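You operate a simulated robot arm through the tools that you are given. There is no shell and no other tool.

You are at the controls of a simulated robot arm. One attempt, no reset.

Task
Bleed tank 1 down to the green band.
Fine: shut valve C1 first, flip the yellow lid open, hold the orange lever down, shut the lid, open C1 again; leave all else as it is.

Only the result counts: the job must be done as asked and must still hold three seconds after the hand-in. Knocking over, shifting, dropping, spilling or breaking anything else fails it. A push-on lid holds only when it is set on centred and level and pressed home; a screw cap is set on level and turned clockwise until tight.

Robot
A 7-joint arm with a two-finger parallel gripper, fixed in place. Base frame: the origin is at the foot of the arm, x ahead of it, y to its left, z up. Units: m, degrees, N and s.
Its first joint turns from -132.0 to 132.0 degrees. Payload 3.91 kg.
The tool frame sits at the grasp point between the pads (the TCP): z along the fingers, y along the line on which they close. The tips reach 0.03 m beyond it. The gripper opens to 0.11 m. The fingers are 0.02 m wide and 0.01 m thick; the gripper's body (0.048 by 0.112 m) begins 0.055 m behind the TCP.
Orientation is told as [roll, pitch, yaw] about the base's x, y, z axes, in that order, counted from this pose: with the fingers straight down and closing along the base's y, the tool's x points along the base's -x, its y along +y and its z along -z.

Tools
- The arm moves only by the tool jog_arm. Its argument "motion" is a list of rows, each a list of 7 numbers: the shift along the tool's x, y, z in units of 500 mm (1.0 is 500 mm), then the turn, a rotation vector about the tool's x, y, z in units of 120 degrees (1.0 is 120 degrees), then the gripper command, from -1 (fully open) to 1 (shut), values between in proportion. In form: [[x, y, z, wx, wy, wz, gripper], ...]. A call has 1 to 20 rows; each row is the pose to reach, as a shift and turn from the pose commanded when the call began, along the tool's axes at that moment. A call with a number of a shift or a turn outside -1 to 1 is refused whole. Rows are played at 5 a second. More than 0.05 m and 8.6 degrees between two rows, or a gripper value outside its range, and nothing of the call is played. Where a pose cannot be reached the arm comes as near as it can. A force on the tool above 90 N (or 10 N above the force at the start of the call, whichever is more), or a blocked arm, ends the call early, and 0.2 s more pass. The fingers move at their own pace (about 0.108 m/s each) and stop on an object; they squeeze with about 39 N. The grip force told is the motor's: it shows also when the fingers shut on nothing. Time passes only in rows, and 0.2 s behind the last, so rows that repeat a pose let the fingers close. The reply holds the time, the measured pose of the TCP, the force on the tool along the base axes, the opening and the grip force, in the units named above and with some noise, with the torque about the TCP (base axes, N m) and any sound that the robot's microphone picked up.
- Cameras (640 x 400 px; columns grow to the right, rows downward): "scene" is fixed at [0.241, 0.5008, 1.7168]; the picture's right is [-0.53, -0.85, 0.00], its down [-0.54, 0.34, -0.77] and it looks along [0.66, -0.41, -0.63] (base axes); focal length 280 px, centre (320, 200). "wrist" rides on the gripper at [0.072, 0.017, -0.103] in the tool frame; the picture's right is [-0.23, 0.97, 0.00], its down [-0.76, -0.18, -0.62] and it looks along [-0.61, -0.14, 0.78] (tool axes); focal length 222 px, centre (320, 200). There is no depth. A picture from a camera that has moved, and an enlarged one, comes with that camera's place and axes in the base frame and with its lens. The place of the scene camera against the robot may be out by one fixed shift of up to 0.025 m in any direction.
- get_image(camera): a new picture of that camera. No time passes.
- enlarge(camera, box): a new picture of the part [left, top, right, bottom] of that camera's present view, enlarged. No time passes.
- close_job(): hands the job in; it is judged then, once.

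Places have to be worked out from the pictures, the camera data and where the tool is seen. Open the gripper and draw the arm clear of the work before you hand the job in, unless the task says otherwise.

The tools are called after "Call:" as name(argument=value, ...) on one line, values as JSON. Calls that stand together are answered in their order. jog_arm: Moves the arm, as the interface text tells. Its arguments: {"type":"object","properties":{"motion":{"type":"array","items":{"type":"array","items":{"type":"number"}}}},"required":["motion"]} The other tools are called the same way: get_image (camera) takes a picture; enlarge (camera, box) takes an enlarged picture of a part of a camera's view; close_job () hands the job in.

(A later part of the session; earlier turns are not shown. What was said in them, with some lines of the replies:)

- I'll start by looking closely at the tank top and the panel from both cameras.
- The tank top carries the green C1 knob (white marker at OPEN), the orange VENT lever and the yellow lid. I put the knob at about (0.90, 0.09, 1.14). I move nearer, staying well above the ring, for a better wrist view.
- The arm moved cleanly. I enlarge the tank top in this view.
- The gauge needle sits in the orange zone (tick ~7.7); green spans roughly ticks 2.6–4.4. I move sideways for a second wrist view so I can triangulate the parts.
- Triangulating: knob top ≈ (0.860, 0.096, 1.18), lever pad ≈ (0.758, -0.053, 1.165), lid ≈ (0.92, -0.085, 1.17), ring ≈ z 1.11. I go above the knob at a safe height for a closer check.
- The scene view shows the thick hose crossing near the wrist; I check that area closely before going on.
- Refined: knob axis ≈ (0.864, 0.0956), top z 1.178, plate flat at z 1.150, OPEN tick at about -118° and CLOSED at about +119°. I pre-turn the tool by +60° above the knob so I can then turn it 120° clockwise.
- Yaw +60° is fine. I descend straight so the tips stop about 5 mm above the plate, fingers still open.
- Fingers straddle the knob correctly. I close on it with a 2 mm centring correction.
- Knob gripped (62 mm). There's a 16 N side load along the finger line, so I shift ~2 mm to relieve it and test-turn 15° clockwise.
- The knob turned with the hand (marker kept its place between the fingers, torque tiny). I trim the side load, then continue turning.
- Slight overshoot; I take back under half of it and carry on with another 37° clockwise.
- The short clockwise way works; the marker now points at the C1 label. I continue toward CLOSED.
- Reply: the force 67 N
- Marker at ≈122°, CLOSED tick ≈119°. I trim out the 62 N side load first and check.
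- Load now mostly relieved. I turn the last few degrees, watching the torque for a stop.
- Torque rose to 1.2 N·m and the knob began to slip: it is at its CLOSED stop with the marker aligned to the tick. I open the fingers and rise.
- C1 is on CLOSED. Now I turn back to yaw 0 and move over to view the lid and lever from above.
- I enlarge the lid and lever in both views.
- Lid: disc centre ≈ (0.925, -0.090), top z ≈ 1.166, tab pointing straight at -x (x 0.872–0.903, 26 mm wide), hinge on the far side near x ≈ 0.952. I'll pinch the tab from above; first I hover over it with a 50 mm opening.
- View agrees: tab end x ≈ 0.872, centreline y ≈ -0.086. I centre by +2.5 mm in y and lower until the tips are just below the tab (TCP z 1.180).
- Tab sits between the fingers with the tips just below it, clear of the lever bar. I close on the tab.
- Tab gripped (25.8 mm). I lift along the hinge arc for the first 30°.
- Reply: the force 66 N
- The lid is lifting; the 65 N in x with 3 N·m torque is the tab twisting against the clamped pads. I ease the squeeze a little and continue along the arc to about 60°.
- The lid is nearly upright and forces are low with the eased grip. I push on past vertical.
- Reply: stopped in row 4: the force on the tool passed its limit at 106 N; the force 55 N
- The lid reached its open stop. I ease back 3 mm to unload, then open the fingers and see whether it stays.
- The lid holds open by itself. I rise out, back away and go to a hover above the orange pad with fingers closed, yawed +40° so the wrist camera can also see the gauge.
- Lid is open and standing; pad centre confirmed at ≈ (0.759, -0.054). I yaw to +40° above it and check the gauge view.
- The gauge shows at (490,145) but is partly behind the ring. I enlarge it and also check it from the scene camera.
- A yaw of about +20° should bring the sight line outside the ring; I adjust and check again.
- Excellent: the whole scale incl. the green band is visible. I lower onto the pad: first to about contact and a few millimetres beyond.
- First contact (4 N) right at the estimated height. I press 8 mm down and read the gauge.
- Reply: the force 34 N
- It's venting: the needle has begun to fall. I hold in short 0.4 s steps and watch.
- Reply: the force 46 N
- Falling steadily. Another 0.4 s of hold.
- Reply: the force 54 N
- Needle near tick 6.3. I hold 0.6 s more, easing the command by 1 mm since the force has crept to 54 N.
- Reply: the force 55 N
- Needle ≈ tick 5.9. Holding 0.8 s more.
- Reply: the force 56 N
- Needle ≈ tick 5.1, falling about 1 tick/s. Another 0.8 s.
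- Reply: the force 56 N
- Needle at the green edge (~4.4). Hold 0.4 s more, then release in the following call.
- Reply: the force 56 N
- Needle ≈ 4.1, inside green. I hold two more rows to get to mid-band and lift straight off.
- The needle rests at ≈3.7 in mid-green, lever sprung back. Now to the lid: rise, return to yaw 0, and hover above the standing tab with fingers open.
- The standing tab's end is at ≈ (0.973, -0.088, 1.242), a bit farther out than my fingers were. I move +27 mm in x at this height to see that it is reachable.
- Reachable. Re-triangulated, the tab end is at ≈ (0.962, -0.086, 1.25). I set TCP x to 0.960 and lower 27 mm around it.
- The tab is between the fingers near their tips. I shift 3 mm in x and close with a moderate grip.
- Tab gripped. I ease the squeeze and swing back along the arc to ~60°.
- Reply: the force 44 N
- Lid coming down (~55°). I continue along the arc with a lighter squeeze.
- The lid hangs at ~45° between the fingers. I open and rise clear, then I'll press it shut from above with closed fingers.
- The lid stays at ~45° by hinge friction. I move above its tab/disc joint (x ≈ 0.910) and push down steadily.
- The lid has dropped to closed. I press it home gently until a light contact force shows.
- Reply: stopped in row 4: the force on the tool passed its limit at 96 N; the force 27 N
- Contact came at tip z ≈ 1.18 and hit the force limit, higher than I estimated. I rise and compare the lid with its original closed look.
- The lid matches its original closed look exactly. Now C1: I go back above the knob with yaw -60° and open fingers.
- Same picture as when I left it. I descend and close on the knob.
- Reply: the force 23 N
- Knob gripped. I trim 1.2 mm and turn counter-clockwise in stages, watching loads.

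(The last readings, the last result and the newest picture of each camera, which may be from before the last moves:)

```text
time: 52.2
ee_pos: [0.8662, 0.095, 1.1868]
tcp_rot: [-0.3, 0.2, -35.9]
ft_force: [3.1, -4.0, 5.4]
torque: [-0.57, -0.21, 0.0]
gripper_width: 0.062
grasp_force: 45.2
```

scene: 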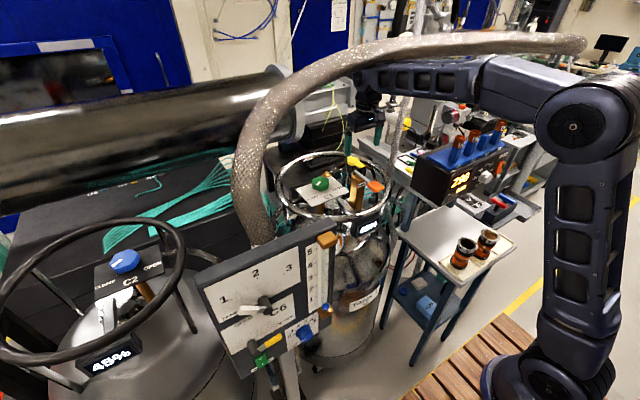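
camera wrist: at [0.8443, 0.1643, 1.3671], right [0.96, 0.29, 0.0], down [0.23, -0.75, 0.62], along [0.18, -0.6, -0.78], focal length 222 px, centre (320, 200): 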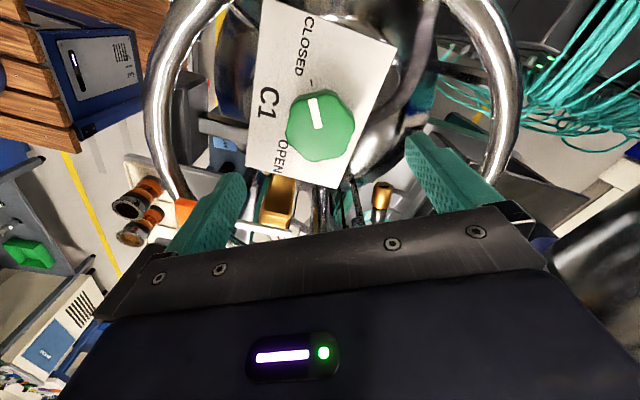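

Loads are low; continuing 36° more.

Call:
jog_arm(motion=[[0, 0, 0, 0, 0, -0.06, 1], [0, 0, 0, 0, 0, -0.12, 1], [0, 0, 0, 0, 0, -0.18, 1], [0, 0, 0, 0, 0, -0.24, 1], [0, 0, 0, 0, 0, -0.3, 1]])

Call:
get_image(camera="wrist")

```text
time: 53.4
ee_pos: [0.8661, 0.0952, 1.1875]
tcp_rot: [0.0, 0.3, 0.3]
ft_force: [-5.4, -1.6, 0.4]
torque: [-0.5, -0.46, 0.02]
gripper_width: 0.0618
grasp_force: 45.0
```

```text
taken
camera wrist: at [0.7934, 0.1106, 1.2901], right [0.22, 0.97, 0.0], down [0.77, -0.17, 0.62], along [0.6, -0.14, -0.78], focal length 222 px, centre (320, 200)
```

wrist: 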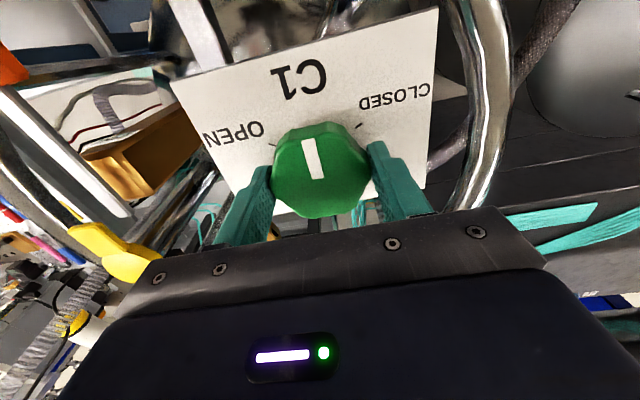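

Halfway, and the knob follows. Continuing toward OPEN.

Call:
jog_arm(motion=[[0, 0, 0, 0, 0, -0.06, 1], [0, 0, 0, 0, 0, -0.12, 1], [0, 0, 0, 0, 0, -0.18, 1], [0, 0, 0, 0, 0, -0.24, 1], [0, 0, 0, 0, 0, -0.3, 1], [0, 0, 0, 0, 0, -0.36, 1]])

```text
time: 54.8
ee_pos: [0.8663, 0.0949, 1.1863]
tcp_rot: [0.3, 0.3, 43.4]
ft_force: [-12.9, 6.1, -6.5]
torque: [-0.36, 0.39, -0.04]
gripper_width: 0.0619
grasp_force: 44.9
```

Turning on the last ~17° while watching for the stop torque.

Call:
jog_arm(motion=[[0, 0.0014, 0, 0, 0, -0.04, 1], [0, 0.0014, 0, 0, 0, -0.08, 1], [0, 0.0014, 0, 0, 0, -0.12, 1], [0, 0.0014, 0, 0, 0, -0.14, 1]])

Call:
enlarge(camera="wrist", box=[220, 60, 440, 240])

```text
time: 55.8
ee_pos: [0.8647, 0.0958, 1.1875]
tcp_rot: [0.2, 0.1, 60.1]
ft_force: [-4.7, 6.3, -10.0]
torque: [0.01, -0.64, -0.21]
gripper_width: 0.0621
grasp_force: 45.1
```

```text
2.22 times, centred on (330, 150) of wrist
camera zoom: at [0.815, 0.0399, 1.29], right [-0.73, 0.68, 0.0], down [0.53, 0.57, 0.62], along [0.42, 0.46, -0.78], focal length 494 px, centre (298, 311)
```

zoom: 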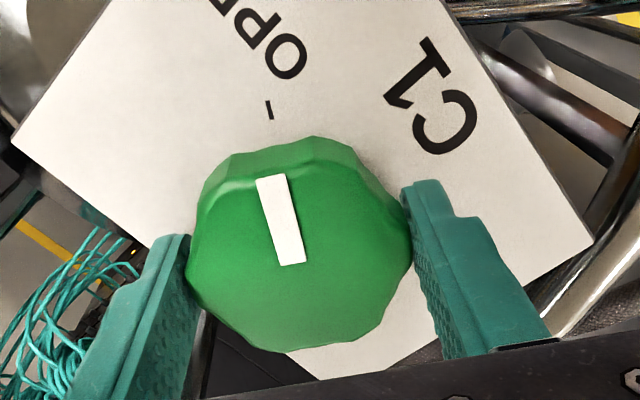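

The marker lines up with the OPEN tick; I nudge a few degrees more to make sure it's at its stop.

Call:
jog_arm(motion=[[0, 0, 0, 0, 0, -0.02, 1], [0, 0, 0, 0, 0, -0.045, 1]])

Call:
enlarge(camera="wrist", box=[220, 60, 440, 240])

```text
time: 56.4
ee_pos: [0.8659, 0.0947, 1.1871]
tcp_rot: [0.2, 0.1, 65.6]
ft_force: [-1.4, 1.4, -5.7]
torque: [-0.21, -0.03, -1.06]
gripper_width: 0.0616
grasp_force: 44.9
```

```text
2.22 times, centred on (330, 150) of wrist
camera zoom: at [0.82, 0.0353, 1.2904], right [-0.79, 0.61, 0.0], down [0.48, 0.62, 0.62], along [0.38, 0.49, -0.78], focal length 494 px, centre (298, 311)
```

zoom: 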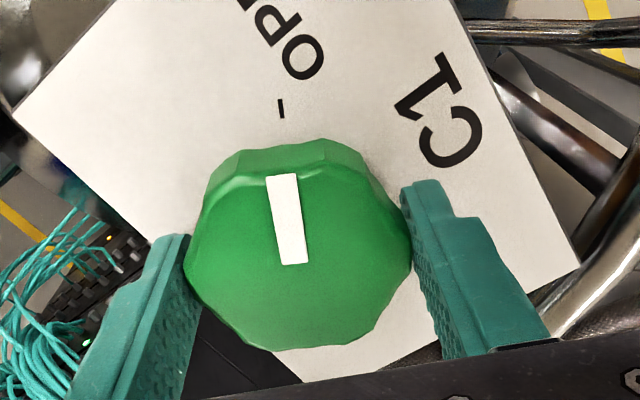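

The stop torque (-1.06 N·m) shows C1 is fully OPEN. I release and rise, then check the gauge and everything else.

Call:
jog_arm(motion=[[0, 0, 0, 0, 0, 0, -1], [0, 0, 0, 0, 0, 0, -1], [0, 0, 0, 0, 0, 0, -1], [0, 0, -0.05, 0, 0, 0, -1], [0, 0, -0.1, 0, 0, 0, -1], [0, 0, -0.15, 0, 0, 0, -1]])

Call:
get_image(camera="wrist")

Call:
get_image(camera="scene")

```text
time: 57.8
ee_pos: [0.8663, 0.0963, 1.2625]
tcp_rot: [0.3, 0.0, 65.7]
ft_force: [-0.1, -0.6, 0.5]
torque: [-0.02, 0.03, 0.02]
gripper_width: 0.11
grasp_force: 0.1
```

```text
taken
camera wrist: at [0.8202, 0.0363, 1.3648], right [-0.79, 0.61, 0.0], down [0.48, 0.62, 0.62], along [0.38, 0.49, -0.78], focal length 222 px, centre (320, 200)
```

wrist: 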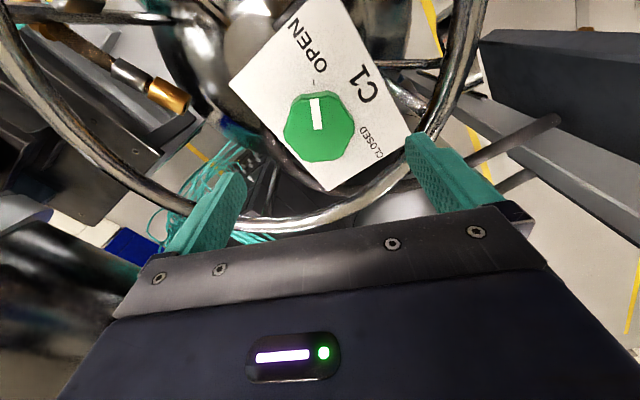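

```text
taken
```

scene: 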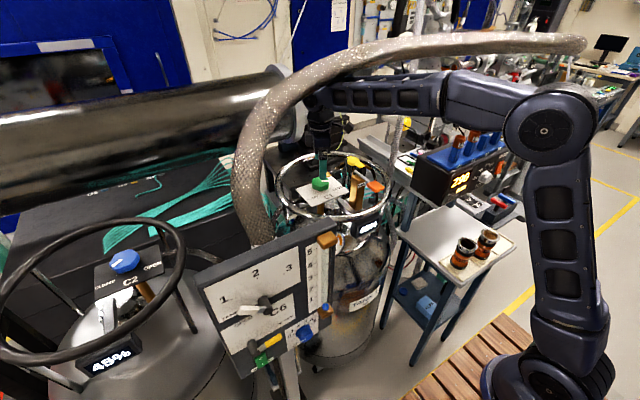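

C1 shows OPEN. I turn back to yaw 0 in place and then retreat toward the robot, from where the gauge is readable.

Call:
jog_arm(motion=[[0, 0, -0.01, 0, 0, 0.061, -1], [0, 0, -0.02, 0, 0, 0.122, -1], [0, 0, -0.02, 0, 0, 0.183, -1], [0, 0, -0.02, 0, 0, 0.244, -1], [0, 0, -0.02, 0, 0, 0.305, -1], [0, 0, -0.02, 0, 0, 0.366, -1], [0, 0, -0.02, 0, 0, 0.427, -1], [0, 0, -0.02, 0, 0, 0.488, -1], [0, 0, -0.02, 0, 0, 0.5475, -1]])

Call:
jog_arm(motion=[[0.06, 0.01, -0.03, 0, 0, 0, -1], [0.12, 0.02, -0.07, 0, 0, 0, -1], [0.18, 0.03, -0.11, 0, 0, 0, -1], [0.24, 0.04, -0.15, 0, 0, 0, -1], [0.3, 0.05, -0.19, 0, 0, 0, -1], [0.34, 0.056, -0.22, 0, 0, 0, -1]])

Call:
get_image(camera="wrist")

Call:
enlarge(camera="wrist", box=[300, 50, 380, 100])

Call:
enlarge(camera="scene", box=[290, 140, 410, 215])

```text
time: 59.8
ee_pos: [0.8658, 0.0959, 1.2727]
tcp_rot: [0.0, 0.1, -0.2]
ft_force: [0.7, 0.3, -0.1]
torque: [0.05, -0.01, 0.03]
gripper_width: 0.11
grasp_force: 0.1
```

```text
time: 61.2
ee_pos: [0.6951, 0.1246, 1.381]
tcp_rot: [0.0, 0.2, -0.1]
ft_force: [0.3, -0.4, -0.6]
torque: [0.0, 0.04, -0.02]
gripper_width: 0.1099
grasp_force: 0.1
```

```text
taken
camera wrist: at [0.6223, 0.1404, 1.4841], right [0.23, 0.97, 0.0], down [0.76, -0.18, 0.62], along [0.6, -0.14, -0.78], focal length 222 px, centre (320, 200)
```

wrist: 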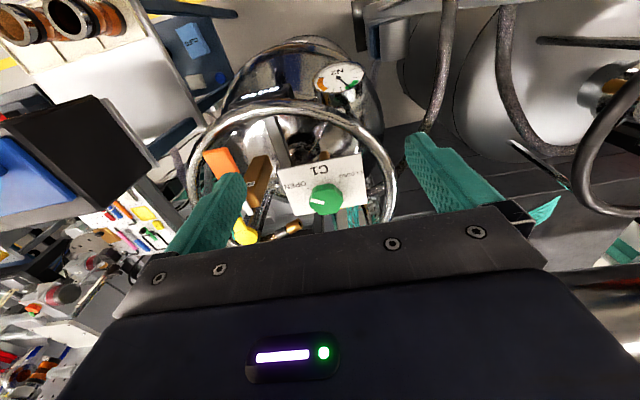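

```text
8.00 times, centred on (340, 75) of wrist
camera zoom: at [0.6223, 0.1404, 1.4841], right [0.23, 0.97, 0.0], down [0.76, -0.18, 0.62], along [0.6, -0.14, -0.78], focal length 1777 px, centre (160, 1200)
```

zoom: 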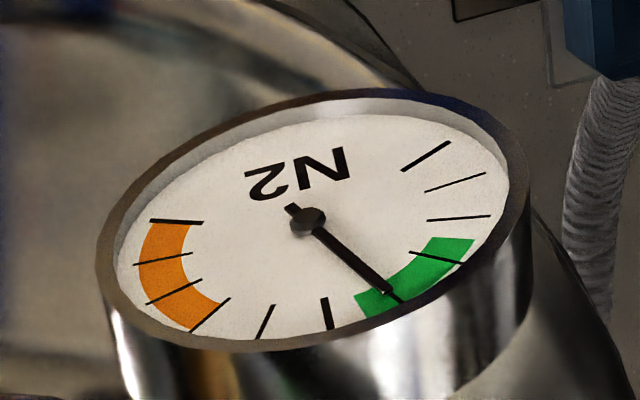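

```text
5.33 times, centred on (350, 178) of scene
camera zoom: at [0.241, 0.5008, 1.7168], right [-0.53, -0.85, 0.0], down [-0.54, 0.34, -0.77], along [0.66, -0.41, -0.63], focal length 1494 px, centre (160, 320)
```

zoom: 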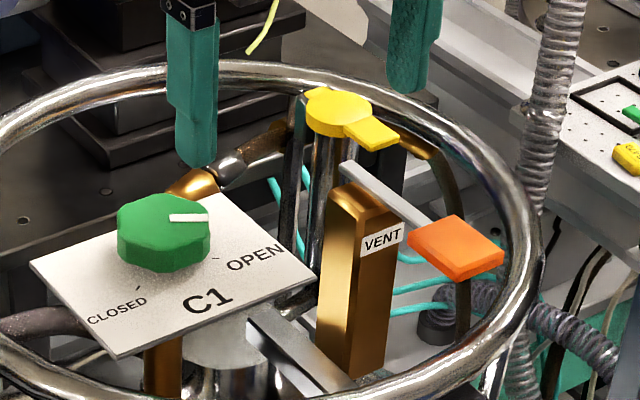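

C1, lid and lever look exactly as at the start, needle in green near tick 4. I wait ~2.5 s to see whether it drifts.

Call:
jog_arm(motion=[[0, 0, 0, 0, 0, 0, -1], [0, 0, 0, 0, 0, 0, -1], [0, 0, 0, 0, 0, 0, -1], [0, 0, 0, 0, 0, 0, -1], [0, 0, 0, 0, 0, 0, -1], [0, 0, 0, 0, 0, 0, -1], [0, 0, 0, 0, 0, 0, -1], [0, 0, 0, 0, 0, 0, -1], [0, 0, 0, 0, 0, 0, -1], [0, 0, 0, 0, 0, 0, -1], [0, 0, 0, 0, 0, 0, -1], [0, 0, 0, 0, 0, 0, -1]])

Call:
enlarge(camera="wrist", box=[300, 50, 380, 100])

```text
time: 63.8
ee_pos: [0.6948, 0.124, 1.3807]
tcp_rot: [0.0, 0.3, -0.1]
ft_force: [0.2, -1.0, -0.3]
torque: [-0.03, 0.0, -0.01]
gripper_width: 0.1097
grasp_force: 0.1
```

```text
8.00 times, centred on (340, 75) of wrist
camera zoom: at [0.6223, 0.1404, 1.4842], right [0.23, 0.97, 0.0], down [0.76, -0.18, 0.62], along [0.6, -0.14, -0.78], focal length 1777 px, centre (160, 1200)
```

zoom: 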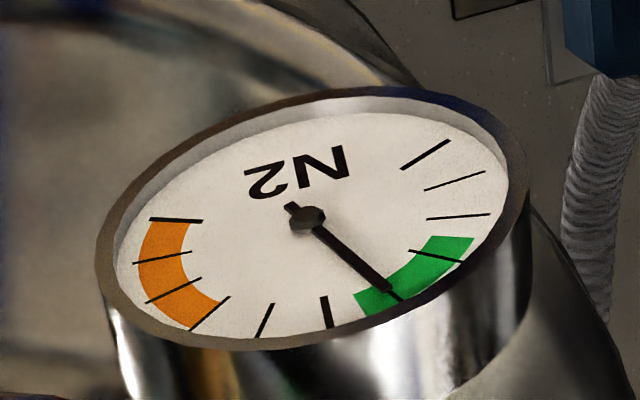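

The needle is steady inside the green band. I draw the arm back toward its starting pose, gripper open, and take a last look.

Call:
jog_arm(motion=[[0.06, 0, -0.04, 0, 0, 0, -1], [0.12, 0, -0.08, 0, 0, 0, -1], [0.18, 0, -0.12, 0, 0, 0, -1], [0.24, 0, -0.16, 0, 0, 0, -1], [0.3, 0, -0.2, 0, 0, 0, -1], [0.35, 0, -0.24, 0, 0, 0, -1]])

Call:
enlarge(camera="wrist", box=[230, 100, 400, 250])

Call:
get_image(camera="scene")

```text
time: 65.2
ee_pos: [0.5235, 0.1242, 1.5016]
tcp_rot: [0.0, 0.2, -0.2]
ft_force: [1.4, 0.3, 0.0]
torque: [-0.02, 0.05, 0.03]
gripper_width: 0.1099
grasp_force: 0.0
```

```text
2.67 times, centred on (315, 175) of wrist
camera zoom: at [0.4508, 0.1408, 1.6052], right [0.23, 0.97, 0.0], down [0.76, -0.18, 0.62], along [0.6, -0.14, -0.78], focal length 592 px, centre (333, 267)
```

zoom: 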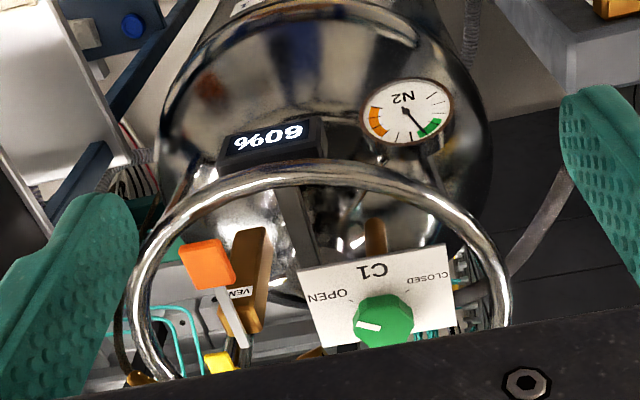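

```text
taken
```

scene: 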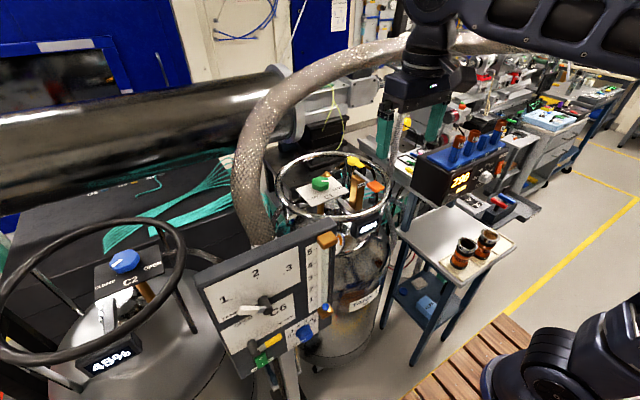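

All is as asked: needle steady in the green band, lid shut, lever released, C1 on OPEN, everything else unchanged, and the arm is clear with the gripper open. I hand the job in.

Call:
close_job()

```text
The job is handed in.
```

Tank 1 is bled down to the green band, and I've handed the job in. The needle fell from the orange zone (about tick 7.7) to about tick 4; green runs from roughly 2.6 to 4.4. It didn't move over a 2.6-second wait before the hand-in.

- **C1:** I turned it to its CLOSED stop first and to its OPEN stop at the end. The marker lines up with the OPEN tick.
- **Yellow lid:** It was open for the bleed and is shut again, looking the same as at the start. Two moves pushed too hard and stopped early: about 106 N against the lid while opening it, and 96 N pressing it shut. I saw no damage or shift afterwards.
- **Orange lever:** I held it down for about 4 seconds. It sprang back when released.
- **Everything else:** It looks unchanged in the last pictures, and the tank level still reads 60%. The arm is back near its starting position with the gripper open.
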